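You operate a simulated robot arm through the tools that you are given. There is no shell and no other tool. Be economical: measure what you need, move in short steps, check, and stop when the job is done.

You are at the controls of a simulated two-armed robot. One attempt, no reset.

Task
Pick up the reel cover from the middle bench with one hand, pass it to the other hand and put it on the rope bench. Set down upright: reel cover.

Only the result counts: the job must be done as asked and must still hold three seconds after the hand-in. Knocking over, shifting, dropping, spilling or breaking anything else fails it. Lids that push on must go on centred and level and be pressed home; caps that screw on are set level and turned clockwise until they are tight.

Robot
Two 7-joint arms with two-finger parallel grippers on one trunk, on a base that drives. Base frame: it is fixed to the floor where the robot stands at the start and does not move with it; the origin is under the middle of the robot, x ahead of it, y to its left, z up; the surface under the hand at the start is at about z = 0.8. Units: m, rad, N and s.
The left shoulder is at the start at [0.02, 0.17, 1.153], the right one opposite. With the tool pointing down near the work surface each hand reaches from about 0.16 to 0.66 m from the robot's upright axis, wherever it stands, measured 20 degrees to its own side. Places, roughly: reel cover (10x9x12 cm) [0.6, 0, 0.9]; rope bench [0, 2.3, 0.8]. Payload 3.8 kg a hand.
The TCP of each hand is the grasp point between the finger pads, 0.03 m short of the fingertips. In the tool frame z runs along the fingers and y along their closing line. Largest opening 0.11 m; finger width 0.02, thickness 0.01; the body of the gripper, 0.048 by 0.112 m, starts 0.055 m behind the TCP.
Orientation is that of the tool frame in the base frame, as a unit quaternion [x, y, z, w]. With the fingers straight down and closing along the base's y, the tool's x points along the base's -x, its y along +y and its z along -z.

Tools
- The arms move only by the tool step_arm. It takes "left_increments", "right_increments" or both (then of equal length, played together; a hand with none holds still); each is a list of rows, each an object (a shift or turn left out is 0, a gripper value left out holds the last) with "xyz": the shift along the tool's x, y, z in m, a list of three; "angular": the turn, a rotation vector about the tool's x, y, z in rad, a list of three. In form: [{"xyz": [tx, ty, tz], "angular": [rx, ry, rz]}, ...]. A call has 1 to 8 rows; each row shifts and turns the commanded pose from where the row before left it, along the tool's axes as they then stand. "left_jaw" and "right_jaw" are, for a hand that has rows, the finger opening in m, from 0 to 0.11, set as the call begins (left out, the last holds). Each row takes 0.2 s and may step no farther than 0.05 m and 0.15 rad from the row before; otherwise, or with a gripper value out of range, the whole call is refused. A pose out of reach is approached as far as the arm can. The call stops where the force on the tool passes 40 N (or 10 N more than at its start, if that is more) or the arm is blocked; 0.2 s more then pass. Each finger travels about 0.072 m/s and halts on what it meets, pressing with about 35 N; the grip force reading is that of the motor and also rises with nothing between the fingers. The clock runs only during rows and for 0.2 s after the last one: add rows that do not move to give the fingers time. It gives the time, the measured TCP pose, the force on the tool (base axes), the opening and the grip force at its end, in the units of the frame above (readings bear some noise), with the torque about the TCP (base axes, N m) and any sound that the robot's microphone picked up, and new pictures: "show" is both (left out), scene, wrist or none (wrist: the cameras of the hands that moved).
- Cameras (640 x 400 px; columns grow to the right, rows downward): "scene" is now at [0.1116, 0.0048, 1.3137]; the picture's right is [0.03, -1.00, 0.00], its down [-0.49, -0.02, -0.87] and it looks along [0.87, 0.03, -0.49] (base axes); focal length 264 px, centre (320, 200). "left" rides on the left gripper at [0.072, -0.017, -0.103] in its tool frame; the picture's right is [0.23, 0.97, 0.00], its down [-0.76, 0.18, -0.62] and it looks along [-0.61, 0.14, 0.78] (tool axes); focal length 222 px, centre (320, 200). "right" rides on the right gripper at [0.072, 0.017, -0.103] in its tool frame; the picture's right is [-0.23, 0.97, 0.00], its down [-0.76, -0.18, -0.62] and it looks along [-0.61, -0.14, 0.78] (tool axes); focal length 222 px, centre (320, 200). There is no depth. A picture from a camera that has moved, and an enlarged one, comes with that camera's place and axes in the base frame and with its lens.
- lift_body(by): slides the trunk up (or, below 0, down) by that many m; the arms and the scene camera ride with it, the base frame stays. It gives what a move gives, with no picture.
- steer(legs): drives the robot by 1 to 6 legs, each [ahead, turn to the left] in m and rad, along the robot's own axes; the way and the turn of a leg run together, so that a leg with both is an arc; at most 1.5 m and 3.142 rad a leg. The arms and the cameras ride along, it lands a little off, and it stops where it bumps. It gives what a move gives, and a new picture of the scene camera.
- aim_head(pan, tilt): turns the head with the scene camera to pan (to the left, within 1.396 rad either way) and tilt (down, from -0.506 to 1.204), counted from straight ahead of the robot. It gives what a move gives, and a new picture of the scene camera.
- enlarge(camera, box): a new picture of the part [left, top, right, bottom] of that camera's present view, enlarged. It takes no simulated time.
- hand_in(): hands the job in; it is judged then, once.

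Work in short steps. Places have to be worked out from the pictures, the camera data and where the tool is seen: move nearer, look again, correct. Check each grasp and each placing, and mend what went wrong. You have 120 turns and 260 pictures in all, those below and enlarged ones among them. Open the grippers and draw the arms clear of the work before you hand the job in, unless the task says otherwise; then end with one line.

The tools are called after "Request:" as a command line: name --argument value ..., lists and objects as JSON in quotes. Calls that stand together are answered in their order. step_arm: Moves the arms, as the interface text tells. Its arguments: {"type":"object","properties":{"left_increments":{"type":"array"},"left_jaw":{"type":"number"},"right_increments":{"type":"array"},"right_jaw":{"type":"number"},"show":{"type":"string","enum":["both","scene","wrist","none"]}},"required":[]} The other tools are called the same way: lift_body (by) slides the trunk up or down; steer (legs) drives the base; aim_head (pan, tilt) turns the head that bears the scene camera; enlarge (camera, box) takes an enlarged picture of a part of a camera's view; hand_in () hands the job in.

At the start:

```text
clock: 0.0
left_tool_pos: [0.5393, 0.2209, 1.048]
left_tool_rot: [0.001, 1.0, -0.001, 0.0]
left_force: [-0.4, -1.0, -0.1]
left_ft_torque: [-0.01, -0.02, -0.01]
left_finger_gap: 0.1101
left_gripper_force: 0.0
right_tool_pos: [0.4936, -0.2251, 1.1204]
right_tool_rot: [0.0, 1.0, 0.001, 0.0]
right_force: [-0.8, -0.9, 0.3]
right_ft_torque: [0.01, 0.0, -0.02]
right_finger_gap: 0.1102
right_gripper_force: 0.0
trunk travel left (down, up): [-0.25, 0.32]
robot x, y, heading: [0.0014, 0.0, -0.001]
head pan, tilt: [0.033, 0.508]
```

scene: 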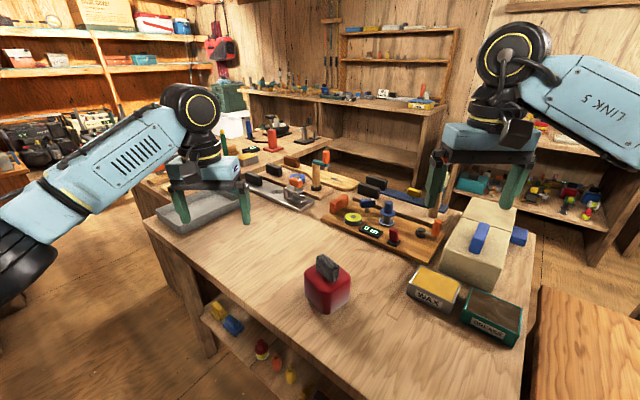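
right: 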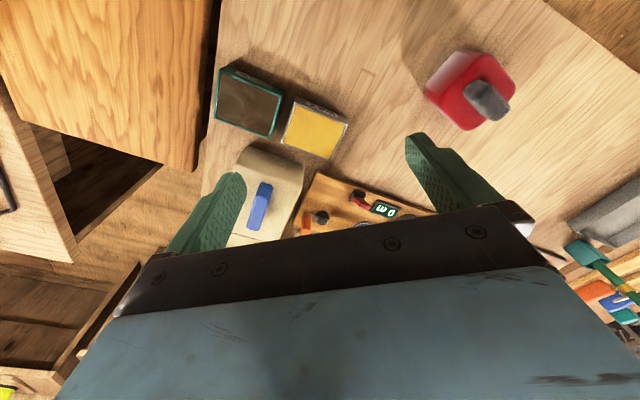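
left: 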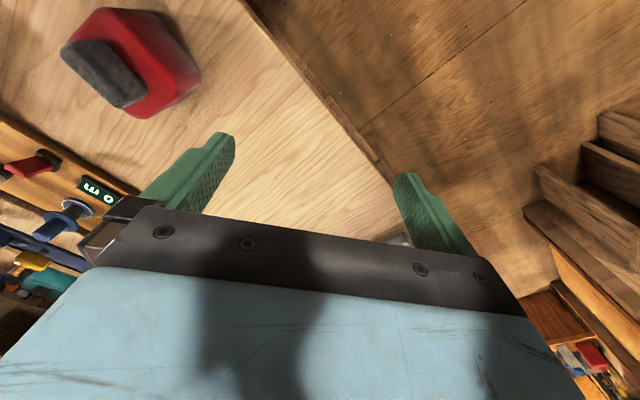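

The reel cover looks like the red box with a grey handle. I look closer and also toward the rope bench.

Request:
enlarge --camera "scene" --box '[260, 230, 420, 330]'

Request:
enlarge --camera "left" --box '[0, 0, 240, 150]'

Request:
enlarge --camera "right" --box '[380, 20, 572, 140]'

Request:
aim_head --pan 1.35 --tilt 0.4

```text
4.00 times, centred on (340, 280) of scene
camera zoom: at [0.1116, 0.0048, 1.3137], right [0.03, -1.0, 0.0], down [-0.49, -0.02, -0.87], along [0.87, 0.03, -0.49], focal length 1057 px, centre (240, -120)
```

zoom: 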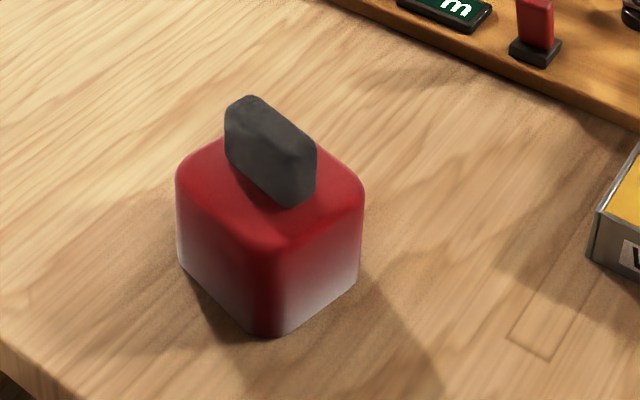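

```text
2.67 times, centred on (120, 75) of left
camera zoom: at [0.4676, 0.2028, 1.1494], right [-0.23, 0.97, 0.0], down [0.76, 0.18, 0.62], along [0.61, 0.14, -0.78], focal length 592 px, centre (853, 533)
```

zoom: 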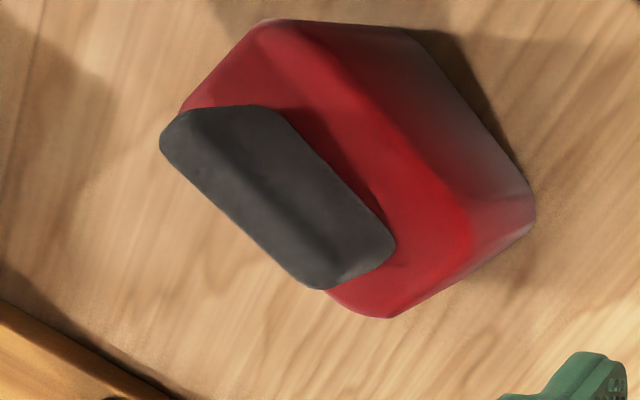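

```text
3.33 times, centred on (476, 80) of right
camera zoom: at [0.422, -0.2087, 1.2239], right [0.23, 0.97, 0.0], down [0.76, -0.18, 0.62], along [0.61, -0.14, -0.78], focal length 740 px, centre (-200, 600)
```

zoom: 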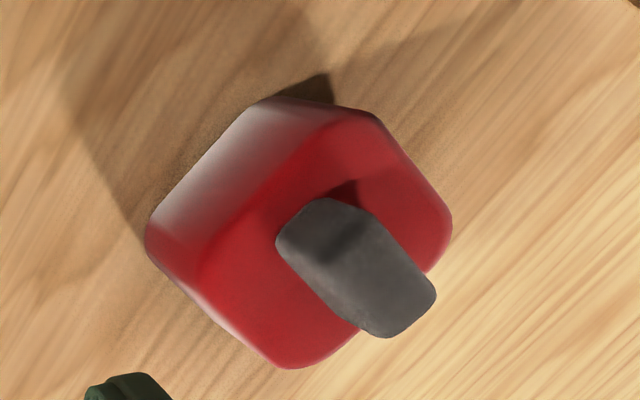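

```text
clock: 1.5
left_tool_pos: [0.5407, 0.2216, 1.0466]
left_tool_rot: [0.0, 1.0, 0.0, 0.0]
left_force: [0.2, 0.1, -0.4]
left_ft_torque: [-0.02, -0.01, 0.0]
left_finger_gap: 0.1096
left_gripper_force: 0.1
right_tool_pos: [0.4939, -0.2263, 1.1198]
right_tool_rot: [-0.001, 1.0, 0.0, 0.0]
right_force: [0.3, -0.8, -0.2]
right_ft_torque: [-0.03, 0.0, -0.04]
right_finger_gap: 0.1099
right_gripper_force: 0.0
trunk travel left (down, up): [-0.25, 0.32]
robot x, y, heading: [0.0011, 0.0003, -0.0]
head pan, tilt: [1.349, 0.4]
camera scene: at [0.0413, 0.0922, 1.3237], right [0.98, -0.22, 0.0], down [-0.09, -0.38, -0.92], along [0.2, 0.9, -0.39], focal length 264 px, centre (320, 200)
```

scene: 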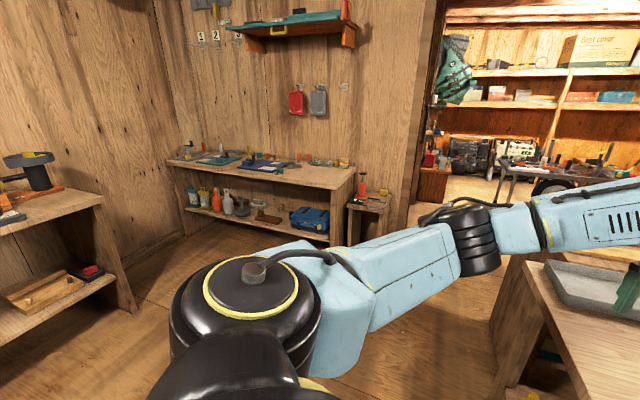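

The cover is at about (0.555, -0.005), with its handle axis about 41° from x. Plan: the left hand grips the body from the left, tilted. The right hand then takes the handle from above and places it. First I bring the left hand over and rotate it, with the head looking at the bench again.

Request:
aim_head --pan 0.0 --tilt 0.65

Request:
step_arm --left_increments '[{"xyz": [0.04, 0, 0]}, {"xyz": [0.04, 0, 0]}, {"angular": [0, 0, 0.1425]}, {"angular": [0, 0, 0.1425]}, {"angular": [0, 0, 0.1425]}, {"angular": [0, 0, 0.1425]}, {"angular": [0, 0, 0.1425]}, {"angular": [0, 0, 0.1425]}]' --left_jaw 0.11

```text
clock: 3.0
left_tool_pos: [0.5402, 0.2205, 1.0472]
left_tool_rot: [0.0, 1.0, 0.0, -0.001]
left_force: [-0.5, -0.1, 0.3]
left_ft_torque: [0.03, 0.01, 0.0]
left_finger_gap: 0.1101
left_gripper_force: 0.0
right_tool_pos: [0.4946, -0.2247, 1.1197]
right_tool_rot: [0.0, 1.0, 0.0, 0.001]
right_force: [-0.7, -0.2, -0.2]
right_ft_torque: [-0.02, -0.01, -0.03]
right_finger_gap: 0.1101
right_gripper_force: 0.1
trunk travel left (down, up): [-0.25, 0.32]
robot x, y, heading: [-0.0003, -0.0011, 0.001]
head pan, tilt: [0.0, 0.649]
camera scene: at [0.1077, 0.0019, 1.3012], right [0.0, -1.0, 0.0], down [-0.6, 0.0, -0.8], along [0.8, 0.0, -0.6], focal length 264 px, centre (320, 200)
```

scene: 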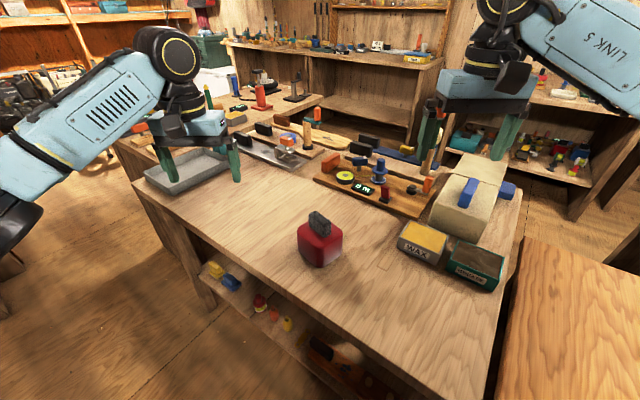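

```text
clock: 4.8
left_tool_pos: [0.4608, 0.2218, 1.0475]
left_tool_rot: [0.415, 0.91, 0.0, 0.0]
left_force: [0.5, -1.0, 0.2]
left_ft_torque: [0.0, 0.03, 0.0]
left_finger_gap: 0.11
left_gripper_force: 0.1
right_tool_pos: [0.4942, -0.2257, 1.1202]
right_tool_rot: [0.0, 1.0, 0.0, 0.0]
right_force: [-0.6, -0.8, 0.6]
right_ft_torque: [-0.03, 0.01, 0.05]
right_finger_gap: 0.1099
right_gripper_force: 0.0
trunk travel left (down, up): [-0.25, 0.32]
robot x, y, heading: [-0.0011, 0.0008, 0.002]
head pan, tilt: [0.0, 0.649]
camera scene: at [0.1077, 0.0018, 1.3012], right [0.0, -1.0, 0.0], down [-0.6, 0.0, -0.8], along [0.8, 0.0, -0.6], focal length 264 px, centre (320, 200)
camera left: at [0.4004, 0.2637, 1.1493], right [0.59, 0.81, 0.0], down [0.63, -0.46, 0.62], along [0.5, -0.37, -0.78], focal length 222 px, centre (320, 200)
```

scene: 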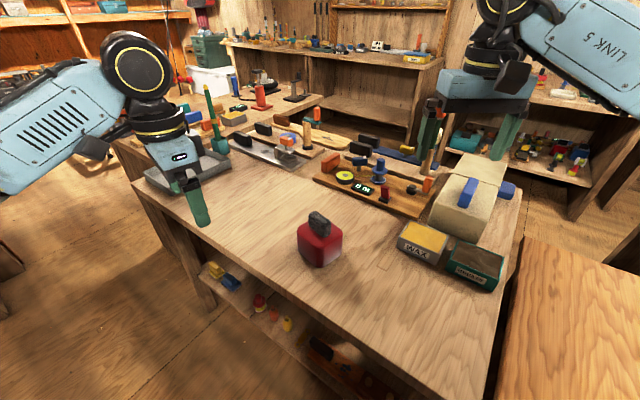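
left: 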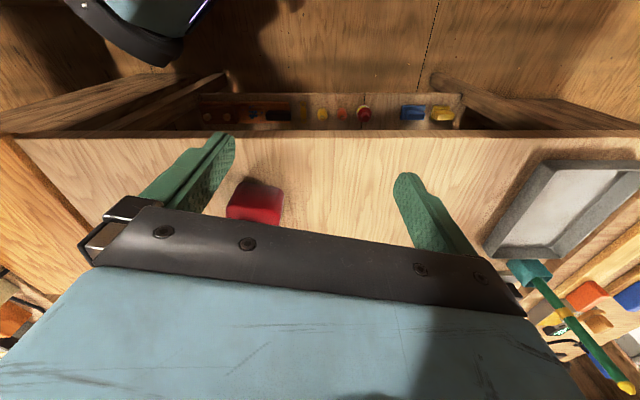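

Orientation is as planned. I shift alongside the cover's axis and begin tilting forward.

Request:
step_arm --left_increments '[{"xyz": [-0.025, -0.026, 0.01]}, {"xyz": [-0.025, -0.026, 0.01]}, {"xyz": [-0.025, -0.0255, 0.01]}, {"angular": [0, -0.1455, 0]}, {"angular": [0, -0.1455, 0]}, {"angular": [0, -0.1455, 0]}, {"angular": [0, -0.1455, 0]}, {"angular": [0, -0.1455, 0]}]'

```text
clock: 6.6
left_tool_pos: [0.4513, 0.1139, 1.0171]
left_tool_rot: [0.387, 0.85, -0.148, 0.326]
left_force: [-0.5, -1.0, 0.3]
left_ft_torque: [-0.01, -0.04, 0.0]
left_finger_gap: 0.1101
left_gripper_force: 0.0
right_tool_pos: [0.4939, -0.2243, 1.1208]
right_tool_rot: [-0.001, 1.0, 0.001, 0.0]
right_force: [0.6, -0.5, 0.2]
right_ft_torque: [-0.05, -0.01, 0.01]
right_finger_gap: 0.1103
right_gripper_force: 0.0
trunk travel left (down, up): [-0.25, 0.32]
robot x, y, heading: [-0.0018, -0.0039, -0.002]
head pan, tilt: [0.0, 0.649]
camera scene: at [0.1074, 0.0022, 1.3013], right [0.0, -1.0, 0.0], down [-0.6, 0.0, -0.8], along [0.8, 0.0, -0.6], focal length 264 px, centre (320, 200)
camera left: at [0.3568, 0.1938, 1.0446], right [0.62, 0.77, -0.15], down [0.23, 0.0, 0.97], along [0.75, -0.64, -0.18], focal length 222 px, centre (320, 200)
```

scene: 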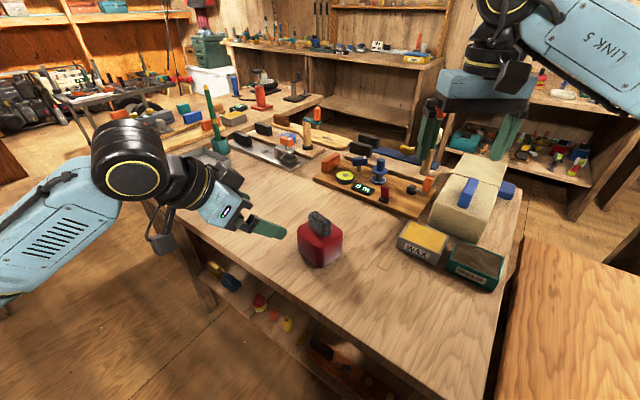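
left: 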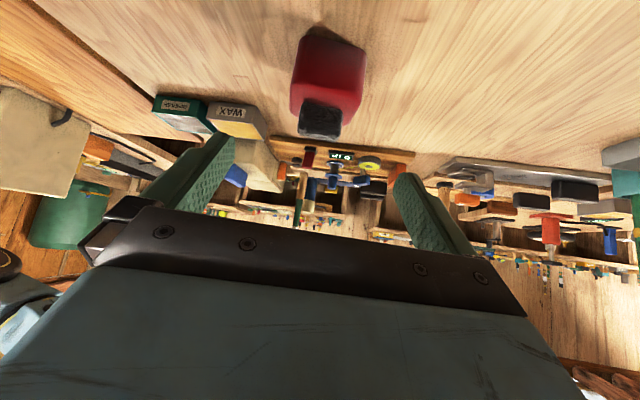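

The left hand is aligned within a few mm. I finish the tilt, drop to the approach line, and advance partway.

Request:
step_arm --left_increments '[{"angular": [0, -0.1455, 0]}, {"xyz": [0.024, 0.002, 0]}, {"xyz": [0.024, 0, 0]}, {"xyz": [0, 0, 0.04]}, {"xyz": [0, 0, 0.04]}, {"xyz": [0, 0, 0.03]}]'

Request:
enlarge --camera "scene" --box '[200, 180, 400, 305]'

```text
clock: 8.0
left_tool_pos: [0.4898, 0.0753, 0.9087]
left_tool_rot: [0.376, 0.824, -0.175, 0.385]
left_force: [0.0, -0.1, 1.1]
left_ft_torque: [-0.02, -0.01, -0.01]
left_finger_gap: 0.11
left_gripper_force: 0.1
right_tool_pos: [0.4939, -0.2251, 1.1197]
right_tool_rot: [0.001, 1.0, 0.0, 0.0]
right_force: [0.6, 0.1, 0.0]
right_ft_torque: [0.02, 0.02, -0.01]
right_finger_gap: 0.1099
right_gripper_force: 0.1
trunk travel left (down, up): [-0.25, 0.32]
robot x, y, heading: [-0.0001, -0.0022, 0.003]
head pan, tilt: [0.0, 0.649]
camera scene: at [0.1081, 0.0014, 1.3012], right [0.0, -1.0, 0.0], down [-0.6, 0.0, -0.8], along [0.8, 0.0, -0.6], focal length 264 px, centre (320, 200)
camera left: at [0.3944, 0.1574, 0.9188], right [0.64, 0.75, -0.17], down [0.14, 0.11, 0.98], along [0.76, -0.65, -0.04], focal length 222 px, centre (320, 200)
```

scene: 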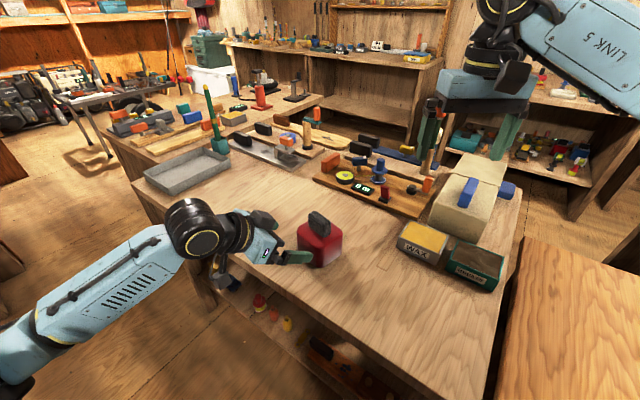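
left: 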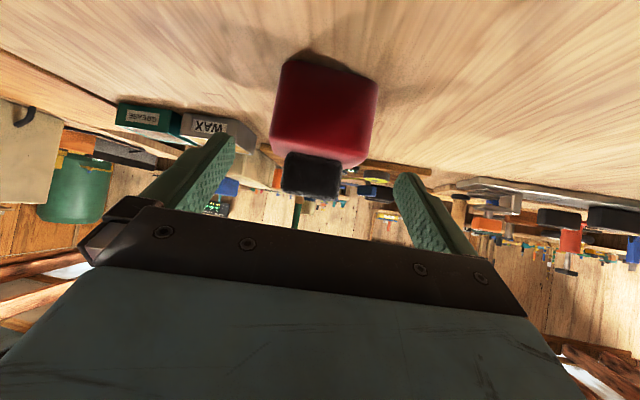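

```text
3.20 times, centred on (300, 242) of scene
camera zoom: at [0.1081, 0.0014, 1.3012], right [0.0, -1.0, 0.0], down [-0.6, 0.0, -0.8], along [0.8, 0.0, -0.6], focal length 846 px, centre (384, 64)
```

zoom: 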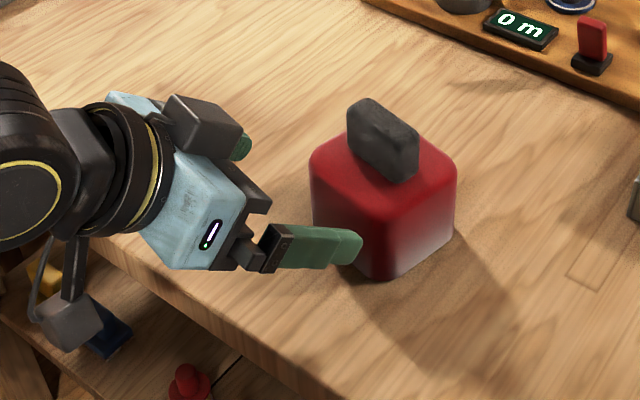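

The fingers straddle the cover's body symmetrically. I advance the rest of the way in small steps.

Request:
step_arm --left_increments '[{"xyz": [0, -0.002, 0.02]}, {"xyz": [0, 0, 0.02]}, {"xyz": [0, 0, 0.02]}, {"xyz": [0, 0, 0.02]}, {"xyz": [0, 0, 0.018]}]'

Request:
enlarge --camera "scene" --box '[200, 180, 400, 305]'

```text
clock: 9.2
left_tool_pos: [0.535, 0.0162, 0.8467]
left_tool_rot: [0.375, 0.825, -0.175, 0.385]
left_force: [-0.9, 0.6, 0.2]
left_ft_torque: [0.0, 0.0, 0.01]
left_finger_gap: 0.1103
left_gripper_force: 0.1
right_tool_pos: [0.4939, -0.2254, 1.1205]
right_tool_rot: [0.0, 1.0, 0.0, 0.0]
right_force: [0.0, -0.3, -0.2]
right_ft_torque: [-0.02, 0.03, -0.01]
right_finger_gap: 0.11
right_gripper_force: 0.0
trunk travel left (down, up): [-0.25, 0.32]
robot x, y, heading: [0.0017, -0.0001, 0.001]
head pan, tilt: [0.0, 0.649]
camera scene: at [0.1079, 0.0016, 1.3012], right [0.0, -1.0, 0.0], down [-0.6, 0.0, -0.8], along [0.8, 0.0, -0.6], focal length 264 px, centre (320, 200)
camera left: at [0.44, 0.0984, 0.8566], right [0.64, 0.75, -0.17], down [0.14, 0.11, 0.98], along [0.76, -0.65, -0.04], focal length 222 px, centre (320, 200)
```

scene: 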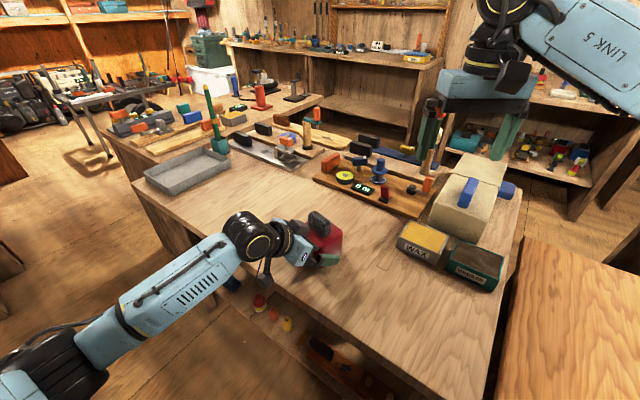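
left: 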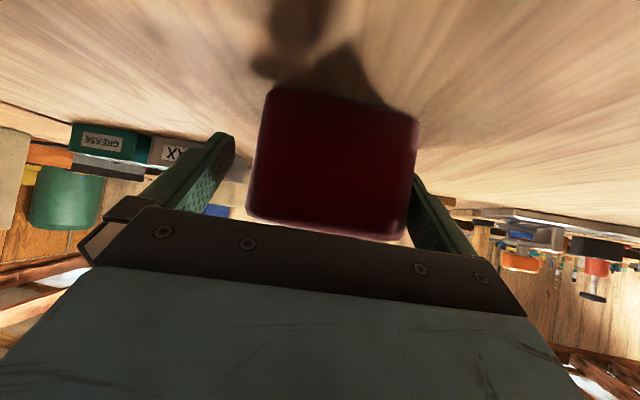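

```text
3.20 times, centred on (300, 242) of scene
camera zoom: at [0.1079, 0.0016, 1.3012], right [0.0, -1.0, 0.0], down [-0.6, 0.0, -0.8], along [0.8, 0.0, -0.6], focal length 846 px, centre (384, 64)
```

zoom: 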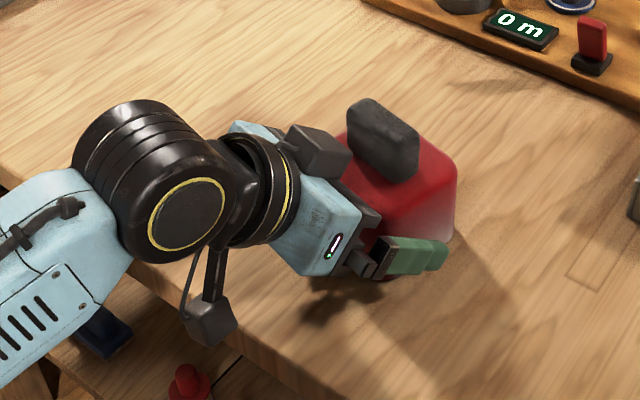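

Clear fit, no contact force. I close the left fingers on the body.

Request:
step_arm --left_increments '[{}, {}, {}, {}]' --left_jaw 0.05

Request:
enlarge --camera "scene" --box '[240, 180, 400, 280]'

```text
clock: 10.2
left_tool_pos: [0.5341, 0.016, 0.847]
left_tool_rot: [0.376, 0.824, -0.176, 0.385]
left_force: [1.5, -0.6, 0.5]
left_ft_torque: [-0.02, -0.15, 0.02]
left_finger_gap: 0.0938
left_gripper_force: 35.6
right_tool_pos: [0.4944, -0.2257, 1.12]
right_tool_rot: [0.0, 1.0, 0.001, 0.0]
right_force: [0.0, 0.6, 0.3]
right_ft_torque: [0.02, 0.01, 0.0]
right_finger_gap: 0.1101
right_gripper_force: 0.1
trunk travel left (down, up): [-0.25, 0.32]
robot x, y, heading: [0.0015, 0.0014, 0.004]
head pan, tilt: [0.0, 0.649]
camera scene: at [0.1077, 0.0018, 1.3012], right [0.0, -1.0, 0.0], down [-0.6, 0.0, -0.8], along [0.8, 0.0, -0.6], focal length 264 px, centre (320, 200)
camera left: at [0.4397, 0.0985, 0.857], right [0.64, 0.75, -0.17], down [0.14, 0.11, 0.98], along [0.76, -0.65, -0.04], focal length 222 px, centre (320, 200)
```

scene: 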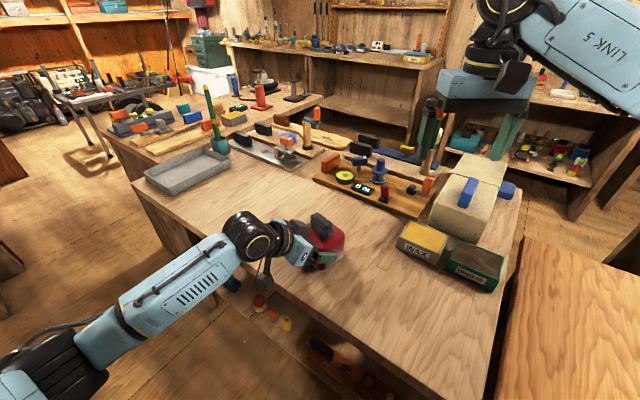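
left: 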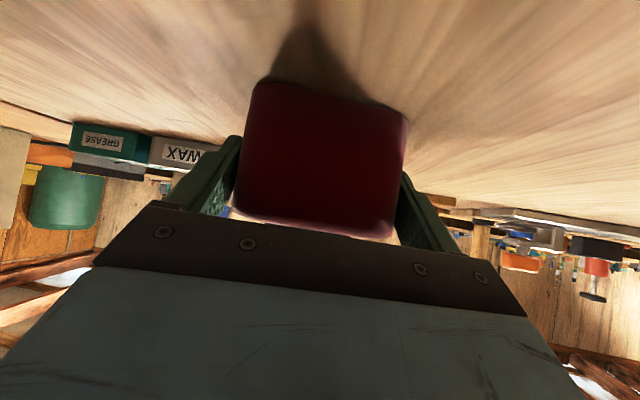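

```text
4.00 times, centred on (320, 230) of scene
camera zoom: at [0.1077, 0.0018, 1.3012], right [0.0, -1.0, 0.0], down [-0.6, 0.0, -0.8], along [0.8, 0.0, -0.6], focal length 1057 px, centre (320, 80)
```

zoom: 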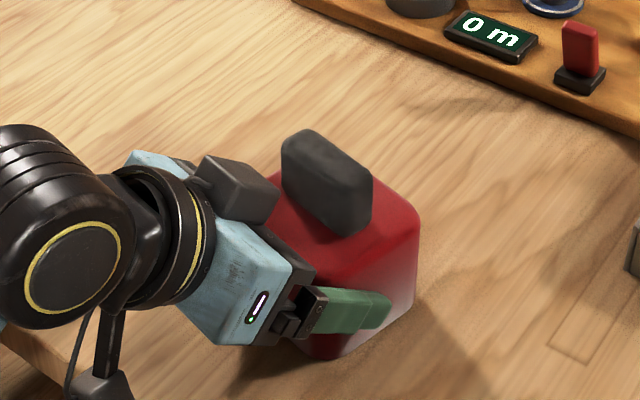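

Gripped at 0.094 m. I lift straight up 12 cm while turning the right hand to close across the handle.

Request:
step_arm --left_increments '[{"xyz": [-0.0115, 0, -0.0097]}, {"xyz": [-0.023, 0, -0.0193]}, {"xyz": [-0.023, 0, -0.0193]}, {"xyz": [-0.023, 0, -0.0193]}, {"xyz": [-0.0115, 0, -0.0097]}]' --right_increments '[{"angular": [0, 0, -0.143]}, {"angular": [0, 0, -0.143]}, {"angular": [0, 0, -0.143]}, {"angular": [0, 0, -0.143]}, {"angular": [0, 0, -0.143]}]' --right_jaw 0.055

Request:
enlarge --camera "scene" --box '[240, 130, 400, 230]'

```text
clock: 11.4
left_tool_pos: [0.5354, 0.018, 0.9675]
left_tool_rot: [0.375, 0.825, -0.176, 0.384]
left_force: [-0.6, -0.1, -0.6]
left_ft_torque: [0.06, 0.02, 0.0]
left_finger_gap: 0.0937
left_gripper_force: 34.7
right_tool_pos: [0.4926, -0.2257, 1.1209]
right_tool_rot: [-0.351, 0.936, 0.0, 0.0]
right_force: [0.8, -0.5, -0.9]
right_ft_torque: [0.0, -0.01, 0.01]
right_finger_gap: 0.0547
right_gripper_force: 0.0
trunk travel left (down, up): [-0.25, 0.32]
robot x, y, heading: [0.002, -0.0017, -0.0]
head pan, tilt: [0.0, 0.649]
camera scene: at [0.1077, 0.0017, 1.3012], right [0.0, -1.0, 0.0], down [-0.6, 0.0, -0.8], along [0.8, 0.0, -0.6], focal length 264 px, centre (320, 200)
camera right: at [0.4286, -0.2608, 1.2236], right [-0.47, 0.88, 0.0], down [0.69, 0.37, 0.62], along [0.55, 0.29, -0.78], focal length 222 px, centre (320, 200)
camera left: at [0.4394, 0.1006, 0.977], right [0.64, 0.75, -0.17], down [0.14, 0.11, 0.98], along [0.76, -0.65, -0.04], focal length 222 px, centre (320, 200)
```

scene: 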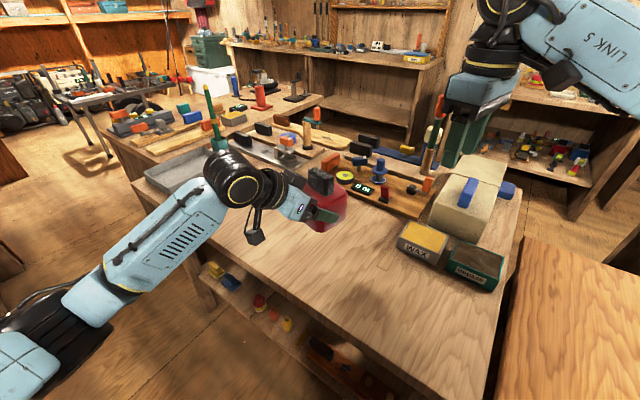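
right: 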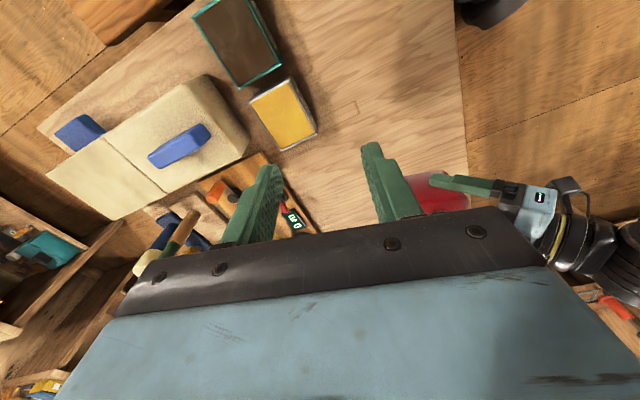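
left: 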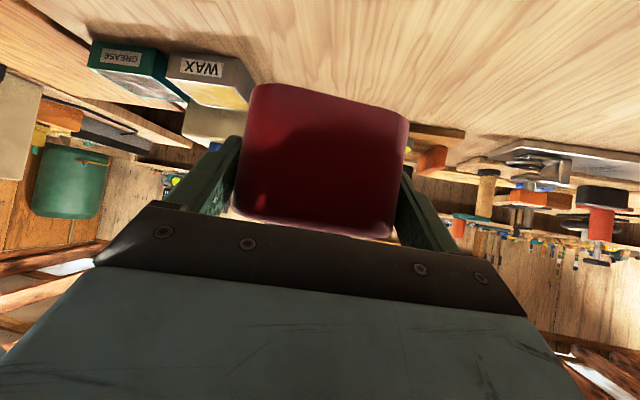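

```text
4.00 times, centred on (320, 180) of scene
camera zoom: at [0.1077, 0.0017, 1.3012], right [0.0, -1.0, 0.0], down [-0.6, 0.0, -0.8], along [0.8, 0.0, -0.6], focal length 1057 px, centre (320, 280)
```

zoom: 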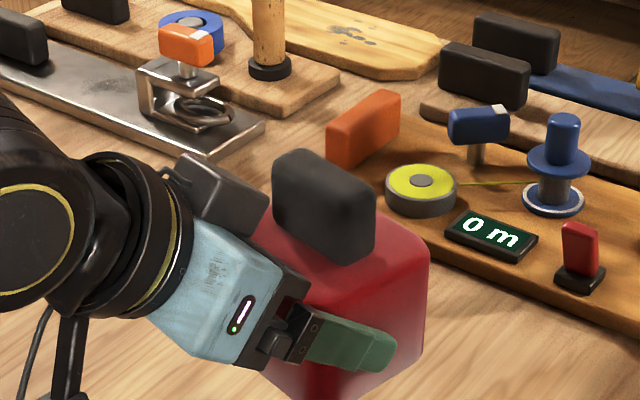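

Held firmly with no tilt. I move the right hand over the handle at safe height.

Request:
step_arm --right_increments '[{"xyz": [-0.032, 0.021, 0]}, {"xyz": [-0.032, 0.021, 0]}, {"xyz": [-0.032, 0.021, 0]}, {"xyz": [-0.032, 0.021, 0]}, {"xyz": [-0.033, 0.022, 0]}]'

Request:
enlarge --camera "scene" --box '[240, 100, 400, 200]'

```text
clock: 12.6
left_tool_pos: [0.5357, 0.0197, 0.9671]
left_tool_rot: [0.375, 0.825, -0.175, 0.384]
left_force: [0.5, 0.5, -0.3]
left_ft_torque: [-0.03, 0.02, 0.01]
left_finger_gap: 0.0934
left_gripper_force: 34.8
right_tool_pos: [0.5468, -0.0372, 1.1234]
right_tool_rot: [-0.349, 0.937, -0.001, 0.001]
right_force: [-0.5, -0.9, 0.3]
right_ft_torque: [-0.02, -0.02, 0.0]
right_finger_gap: 0.055
right_gripper_force: 0.0
trunk travel left (down, up): [-0.25, 0.32]
robot x, y, heading: [0.0013, 0.0, 0.001]
head pan, tilt: [0.0, 0.649]
camera scene: at [0.1077, 0.003, 1.3012], right [0.0, -1.0, 0.0], down [-0.6, 0.0, -0.8], along [0.8, 0.0, -0.6], focal length 264 px, centre (320, 200)
camera right: at [0.4812, -0.0716, 1.2259], right [-0.47, 0.89, 0.0], down [0.69, 0.36, 0.62], along [0.55, 0.29, -0.78], focal length 222 px, centre (320, 200)
```

scene: 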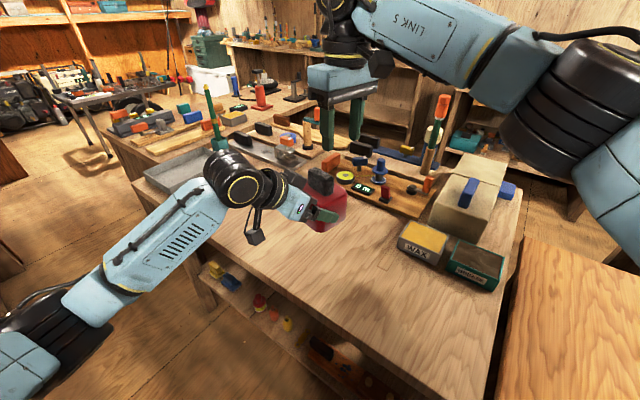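
right: 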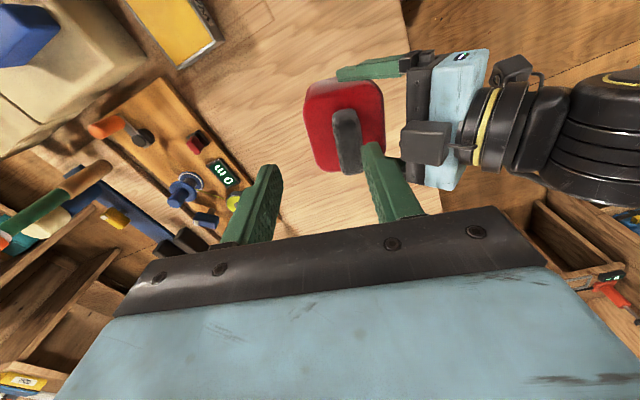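

```text
4.00 times, centred on (320, 150) of scene
camera zoom: at [0.1077, 0.003, 1.3012], right [0.0, -1.0, 0.0], down [-0.6, 0.0, -0.8], along [0.8, 0.0, -0.6], focal length 1057 px, centre (320, 400)
```

zoom: 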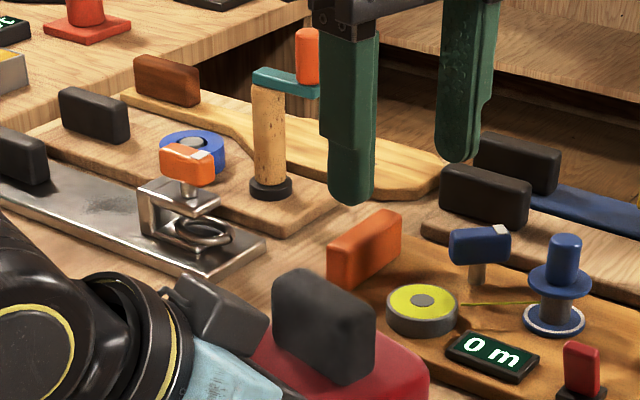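

Handle centre is about 2.5 cm further along e1 and 2 cm along e2 from the right TCP. I correct, then look before descending.

Request:
step_arm --right_increments '[{"xyz": [-0.025, 0.0205, 0]}, {"xyz": [0, 0, 0.03]}]'

Request:
enlarge --camera "scene" --box '[240, 100, 400, 200]'

Request:
enlarge --camera "right" --box '[220, 80, 460, 230]'

```text
clock: 13.2
left_tool_pos: [0.5359, 0.0192, 0.9683]
left_tool_rot: [0.376, 0.825, -0.175, 0.384]
left_force: [-0.2, -0.2, -0.9]
left_ft_torque: [-0.02, 0.02, -0.03]
left_finger_gap: 0.0936
left_gripper_force: 35.1
right_tool_pos: [0.5481, -0.0387, 1.0905]
right_tool_rot: [-0.35, 0.937, 0.0, 0.0]
right_force: [-0.1, -0.7, -0.3]
right_ft_torque: [-0.02, 0.01, 0.02]
right_finger_gap: 0.055
right_gripper_force: 0.1
right hand out of reach, approached as far as the arm can: row 1
trunk travel left (down, up): [-0.25, 0.32]
robot x, y, heading: [-0.001, -0.0005, -0.004]
head pan, tilt: [0.0, 0.649]
camera scene: at [0.1082, 0.0013, 1.3011], right [0.0, -1.0, 0.0], down [-0.6, 0.0, -0.8], along [0.8, 0.0, -0.6], focal length 264 px, centre (320, 200)
camera right: at [0.4818, -0.0731, 1.1939], right [-0.47, 0.88, 0.0], down [0.69, 0.36, 0.62], along [0.55, 0.29, -0.78], focal length 222 px, centre (320, 200)
```

scene: 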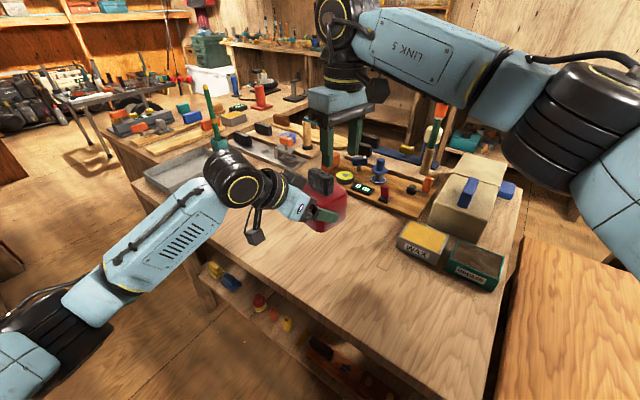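
right: 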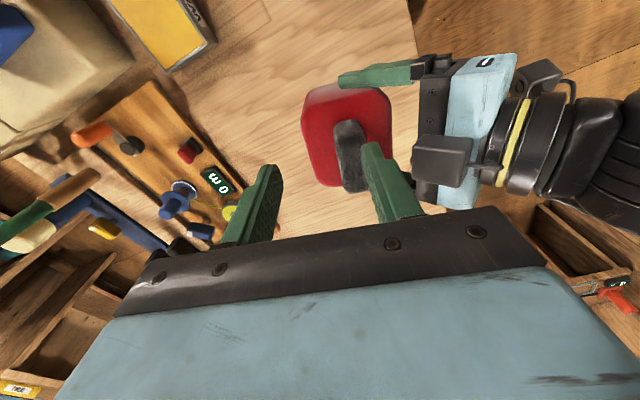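

```text
4.00 times, centred on (320, 150) of scene
camera zoom: at [0.1082, 0.0013, 1.3011], right [0.0, -1.0, 0.0], down [-0.6, 0.0, -0.8], along [0.8, 0.0, -0.6], focal length 1057 px, centre (320, 400)
```

zoom: 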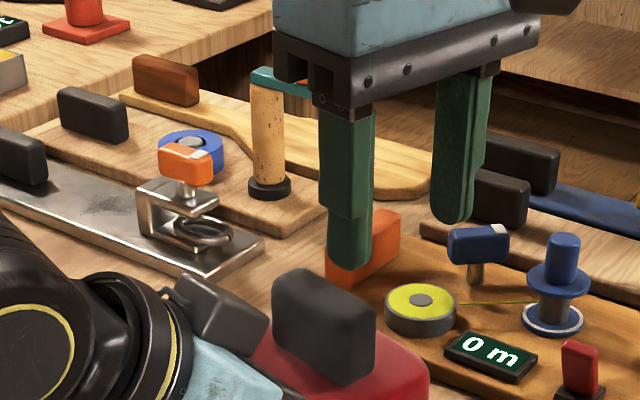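

```text
2.67 times, centred on (340, 155) of right
camera zoom: at [0.4818, -0.0731, 1.1939], right [-0.47, 0.88, 0.0], down [0.69, 0.36, 0.62], along [0.55, 0.29, -0.78], focal length 592 px, centre (267, 320)
```

zoom: 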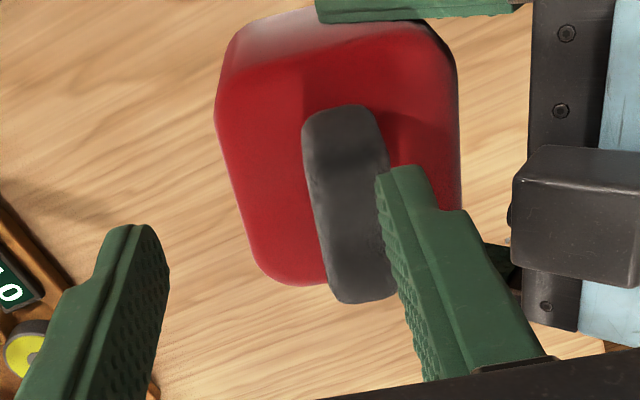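

The right hand hit its reach limit. I raise and back off the right hand, then bring the cover toward the right and nearer with the left.

Request:
step_arm --right_increments '[{"xyz": [0.03, -0.01, -0.035]}, {"xyz": [0.04, -0.01, -0.02]}, {"xyz": [0.04, 0, 0]}]' --show "none"

Request:
step_arm --left_increments '[{"xyz": [-0.004, -0.023, 0.0046]}, {"xyz": [-0.004, -0.023, 0.0046]}, {"xyz": [-0.004, -0.023, 0.0046]}, {"xyz": [-0.004, -0.023, 0.0046]}, {"xyz": [-0.004, -0.022, 0.0046]}]' --show "scene"

```text
clock: 14.0
left_tool_pos: [0.5343, 0.0185, 0.9664]
left_tool_rot: [0.375, 0.825, -0.175, 0.385]
left_force: [0.5, -0.2, -0.4]
left_ft_torque: [0.02, 0.03, 0.02]
left_finger_gap: 0.0936
left_gripper_force: 34.9
right_tool_pos: [0.4755, -0.1237, 1.1452]
right_tool_rot: [-0.349, 0.937, 0.0, 0.0]
right_force: [0.4, 0.5, -0.4]
right_ft_torque: [0.0, -0.02, 0.04]
right_finger_gap: 0.0548
right_gripper_force: 0.0
trunk travel left (down, up): [-0.25, 0.32]
robot x, y, heading: [-0.0029, -0.0007, -0.002]
head pan, tilt: [0.0, 0.649]
```

```text
clock: 15.2
left_tool_pos: [0.4711, -0.0806, 0.9682]
left_tool_rot: [0.376, 0.825, -0.175, 0.384]
left_force: [-0.1, 0.6, -0.2]
left_ft_torque: [-0.01, -0.03, 0.0]
left_finger_gap: 0.0937
left_gripper_force: 35.0
right_tool_pos: [0.4754, -0.1234, 1.1454]
right_tool_rot: [-0.351, 0.936, 0.0, 0.0]
right_force: [-0.3, 0.1, -0.4]
right_ft_torque: [0.06, -0.03, 0.03]
right_finger_gap: 0.0548
right_gripper_force: 0.1
trunk travel left (down, up): [-0.25, 0.32]
robot x, y, heading: [-0.0016, 0.0017, 0.002]
head pan, tilt: [0.0, 0.649]
camera scene: at [0.1076, 0.0014, 1.3012], right [0.0, -1.0, 0.0], down [-0.6, 0.0, -0.8], along [0.8, 0.0, -0.6], focal length 264 px, centre (320, 200)
```

scene: 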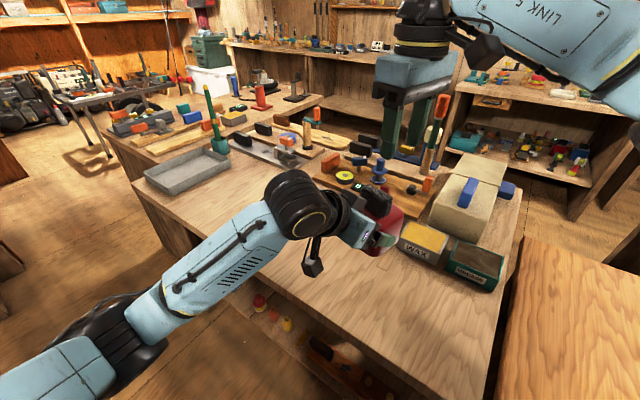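

The cover centre is now about (0.492, -0.102). I centre the right hand and lower to just above the handle.

Request:
step_arm --right_increments '[{"xyz": [-0.0266, 0.0053, 0]}, {"xyz": [0, 0, 0.035]}, {"xyz": [0, 0, 0.033]}]'

Request:
enlarge --camera "scene" --box '[300, 110, 460, 210]'

Request:
enlarge --camera "right" --box '[220, 80, 460, 230]'

```text
clock: 16.0
left_tool_pos: [0.4716, -0.0796, 0.9686]
left_tool_rot: [0.375, 0.825, -0.175, 0.385]
left_force: [-0.1, 0.7, -0.9]
left_ft_torque: [0.02, 0.0, 0.01]
left_finger_gap: 0.0938
left_gripper_force: 35.2
right_tool_pos: [0.492, -0.1038, 1.0765]
right_tool_rot: [-0.349, 0.937, 0.0, 0.0]
right_force: [-0.5, 0.0, -0.8]
right_ft_torque: [0.02, -0.01, 0.0]
right_finger_gap: 0.0549
right_gripper_force: 0.0
trunk travel left (down, up): [-0.25, 0.32]
robot x, y, heading: [-0.0002, -0.0035, -0.003]
head pan, tilt: [0.0, 0.649]
camera scene: at [0.108, 0.0019, 1.3012], right [0.0, -1.0, 0.0], down [-0.6, 0.0, -0.8], along [0.8, 0.0, -0.6], focal length 264 px, centre (320, 200)
camera right: at [0.4273, -0.1394, 1.181], right [-0.47, 0.88, 0.0], down [0.69, 0.37, 0.62], along [0.55, 0.29, -0.78], focal length 222 px, centre (320, 200)
```

scene: 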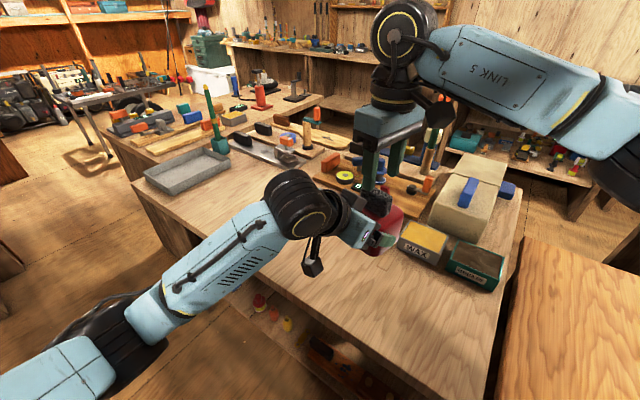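
right: 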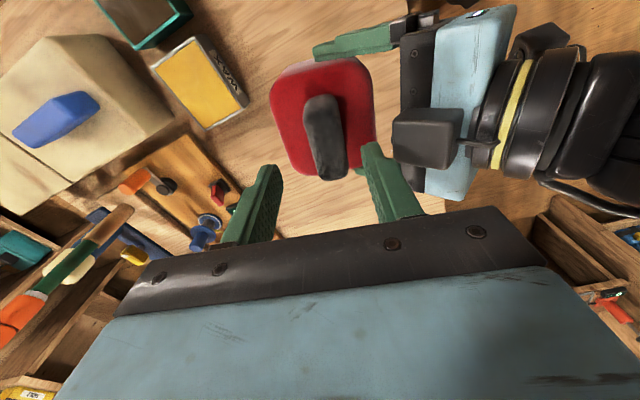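

```text
4.00 times, centred on (380, 160) of scene
camera zoom: at [0.108, 0.0019, 1.3012], right [0.0, -1.0, 0.0], down [-0.6, 0.0, -0.8], along [0.8, 0.0, -0.6], focal length 1057 px, centre (80, 360)
```

zoom: 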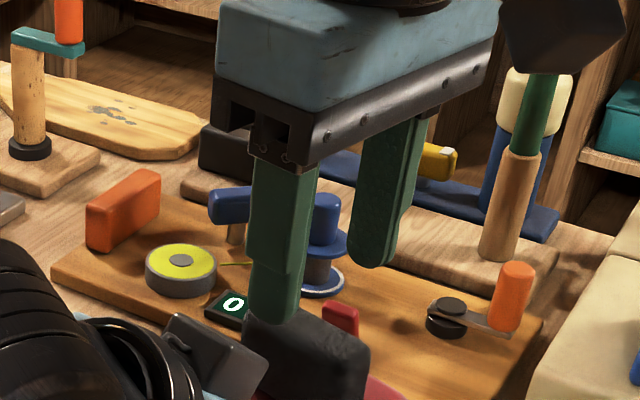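

```text
2.67 times, centred on (340, 155) of right
camera zoom: at [0.4273, -0.1394, 1.181], right [-0.47, 0.88, 0.0], down [0.69, 0.37, 0.62], along [0.55, 0.29, -0.78], focal length 592 px, centre (267, 320)
```

zoom: 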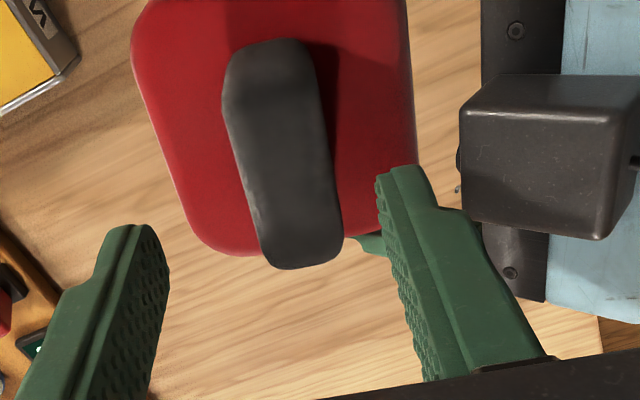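

The handle sits about 5 mm towards the left hand relative to the jaw centre. I narrow the jaw a bit to clear the left gripper's box, recentre, and check.

Request:
step_arm --right_increments '[{"xyz": [0.003, 0.005, 0]}, {}]' --right_jaw 0.042 --show "none"

Request:
enlarge --camera "right" --box '[220, 80, 460, 230]'

Request:
enlarge --camera "scene" --box '[320, 150, 440, 225]'

```text
clock: 16.6
left_tool_pos: [0.4713, -0.0806, 0.9686]
left_tool_rot: [0.376, 0.825, -0.176, 0.384]
left_force: [0.1, 0.2, -1.0]
left_ft_torque: [0.0, 0.01, 0.03]
left_finger_gap: 0.0935
left_gripper_force: 35.1
right_tool_pos: [0.4876, -0.1036, 1.0768]
right_tool_rot: [-0.349, 0.937, -0.001, 0.0]
right_force: [-0.1, 0.5, -0.2]
right_ft_torque: [0.01, 0.0, -0.03]
right_finger_gap: 0.0418
right_gripper_force: 0.0
trunk travel left (down, up): [-0.25, 0.32]
robot x, y, heading: [0.0007, -0.0007, -0.001]
head pan, tilt: [0.0, 0.649]
```

```text
2.67 times, centred on (340, 155) of right
camera zoom: at [0.4218, -0.1384, 1.1807], right [-0.47, 0.88, 0.0], down [0.69, 0.36, 0.62], along [0.55, 0.29, -0.78], focal length 592 px, centre (267, 320)
```

zoom: 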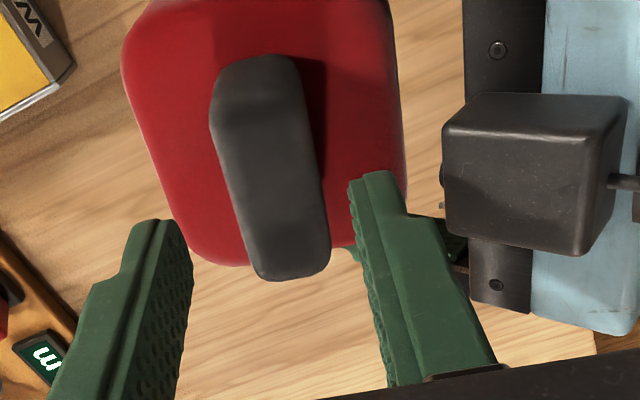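

```text
5.33 times, centred on (380, 188) of scene
camera zoom: at [0.1078, 0.0018, 1.3012], right [0.0, -1.0, 0.0], down [-0.6, 0.0, -0.8], along [0.8, 0.0, -0.6], focal length 1410 px, centre (0, 267)
```

zoom: 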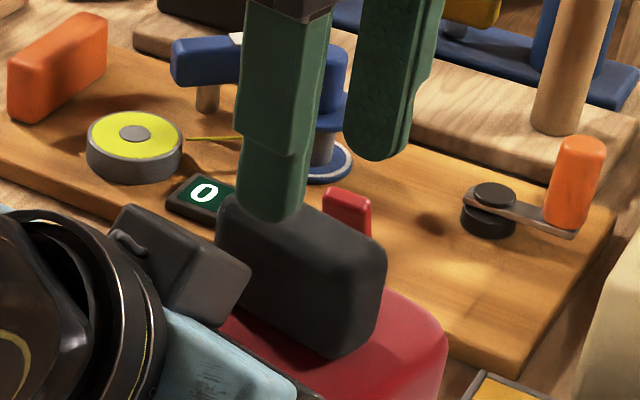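

The handle is between the fingers with about 1 cm clearance on each side. I descend 58 mm in small steps.

Request:
step_arm --right_increments '[{"xyz": [0, 0.002, 0.015]}, {"xyz": [0, 0, 0.015]}, {"xyz": [0, 0, 0.015]}, {"xyz": [0, 0, 0.011]}]'

Request:
enlarge --camera "scene" --box '[320, 150, 440, 225]'

Request:
enlarge --camera "right" --box '[220, 80, 460, 230]'

```text
clock: 17.6
left_tool_pos: [0.4716, -0.0796, 0.9693]
left_tool_rot: [0.375, 0.825, -0.175, 0.384]
left_force: [0.9, 0.5, -1.4]
left_ft_torque: [0.01, -0.04, 0.0]
left_finger_gap: 0.0938
left_gripper_force: 35.2
right_tool_pos: [0.4858, -0.1008, 1.0208]
right_tool_rot: [-0.35, 0.937, 0.001, 0.0]
right_force: [0.0, -0.8, -0.2]
right_ft_torque: [0.0, -0.03, 0.0]
right_finger_gap: 0.0421
right_gripper_force: 0.1
trunk travel left (down, up): [-0.25, 0.32]
robot x, y, heading: [-0.0002, -0.0039, 0.002]
head pan, tilt: [0.0, 0.649]
camera scene: at [0.1078, 0.0018, 1.3012], right [0.0, -1.0, 0.0], down [-0.6, 0.0, -0.8], along [0.8, 0.0, -0.6], focal length 264 px, centre (320, 200)
camera right: at [0.4204, -0.1361, 1.1249], right [-0.47, 0.88, 0.0], down [0.69, 0.36, 0.62], along [0.55, 0.29, -0.78], focal length 222 px, centre (320, 200)
```

scene: 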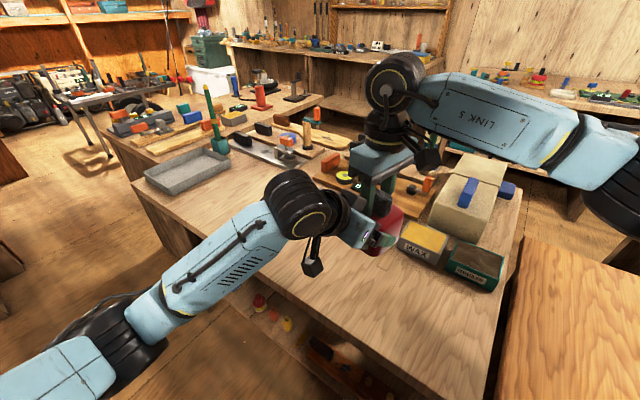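
right: 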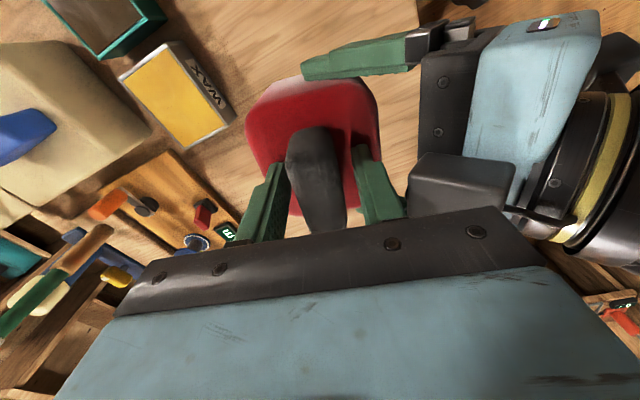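

```text
5.33 times, centred on (380, 188) of scene
camera zoom: at [0.1078, 0.0018, 1.3012], right [0.0, -1.0, 0.0], down [-0.6, 0.0, -0.8], along [0.8, 0.0, -0.6], focal length 1410 px, centre (0, 267)
```

zoom: 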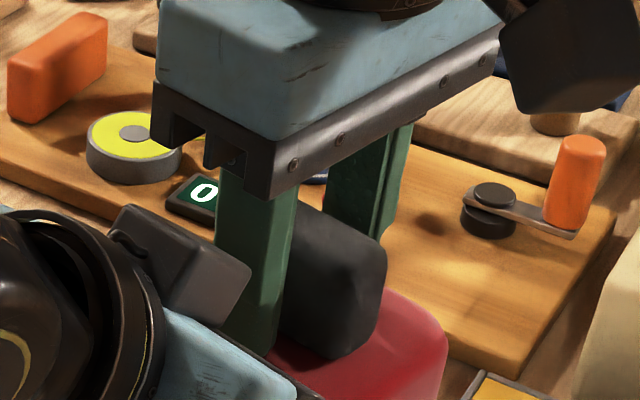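

```text
2.67 times, centred on (340, 155) of right
camera zoom: at [0.4204, -0.1361, 1.1249], right [-0.47, 0.88, 0.0], down [0.69, 0.36, 0.62], along [0.55, 0.29, -0.78], focal length 592 px, centre (267, 320)
```

zoom: 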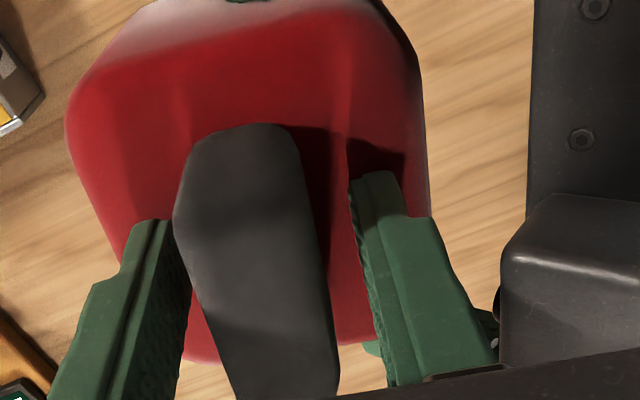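

The fingers straddle the handle with the tips well down. I close the right hand on the handle.

Request:
step_arm --right_increments '[{}, {}, {}, {}]' --right_jaw 0.0 --show "wrist"

Request:
enlarge --camera "scene" --box '[320, 150, 440, 225]'

```text
clock: 18.6
left_tool_pos: [0.4713, -0.0806, 0.9689]
left_tool_rot: [0.376, 0.825, -0.175, 0.385]
left_force: [-7.4, 7.2, 0.9]
left_ft_torque: [-0.4, -0.31, -0.22]
left_finger_gap: 0.0934
left_gripper_force: 35.2
right_tool_pos: [0.4866, -0.1018, 1.0212]
right_tool_rot: [-0.35, 0.937, -0.001, 0.0]
right_force: [6.3, -6.7, -0.6]
right_ft_torque: [0.05, -0.05, 0.19]
right_finger_gap: 0.0252
right_gripper_force: 34.6
trunk travel left (down, up): [-0.25, 0.32]
robot x, y, heading: [0.0003, 0.0041, 0.001]
head pan, tilt: [0.0, 0.649]
camera right: at [0.4207, -0.1366, 1.125], right [-0.47, 0.89, 0.0], down [0.69, 0.36, 0.62], along [0.55, 0.29, -0.78], focal length 222 px, centre (320, 200)
```

right: 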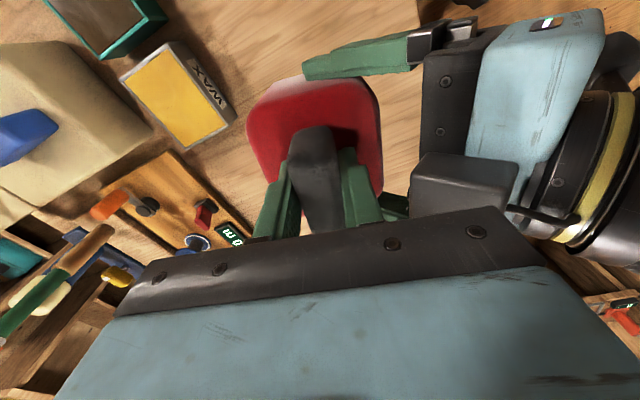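

```text
5.33 times, centred on (380, 188) of scene
camera zoom: at [0.1077, 0.0018, 1.3012], right [0.0, -1.0, 0.0], down [-0.6, 0.0, -0.8], along [0.8, 0.0, -0.6], focal length 1410 px, centre (0, 267)
```

zoom: 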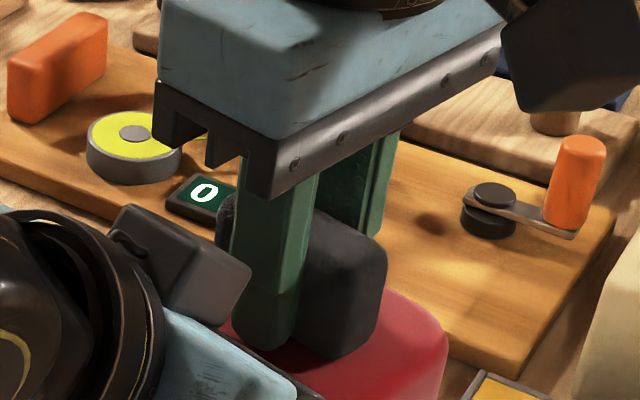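

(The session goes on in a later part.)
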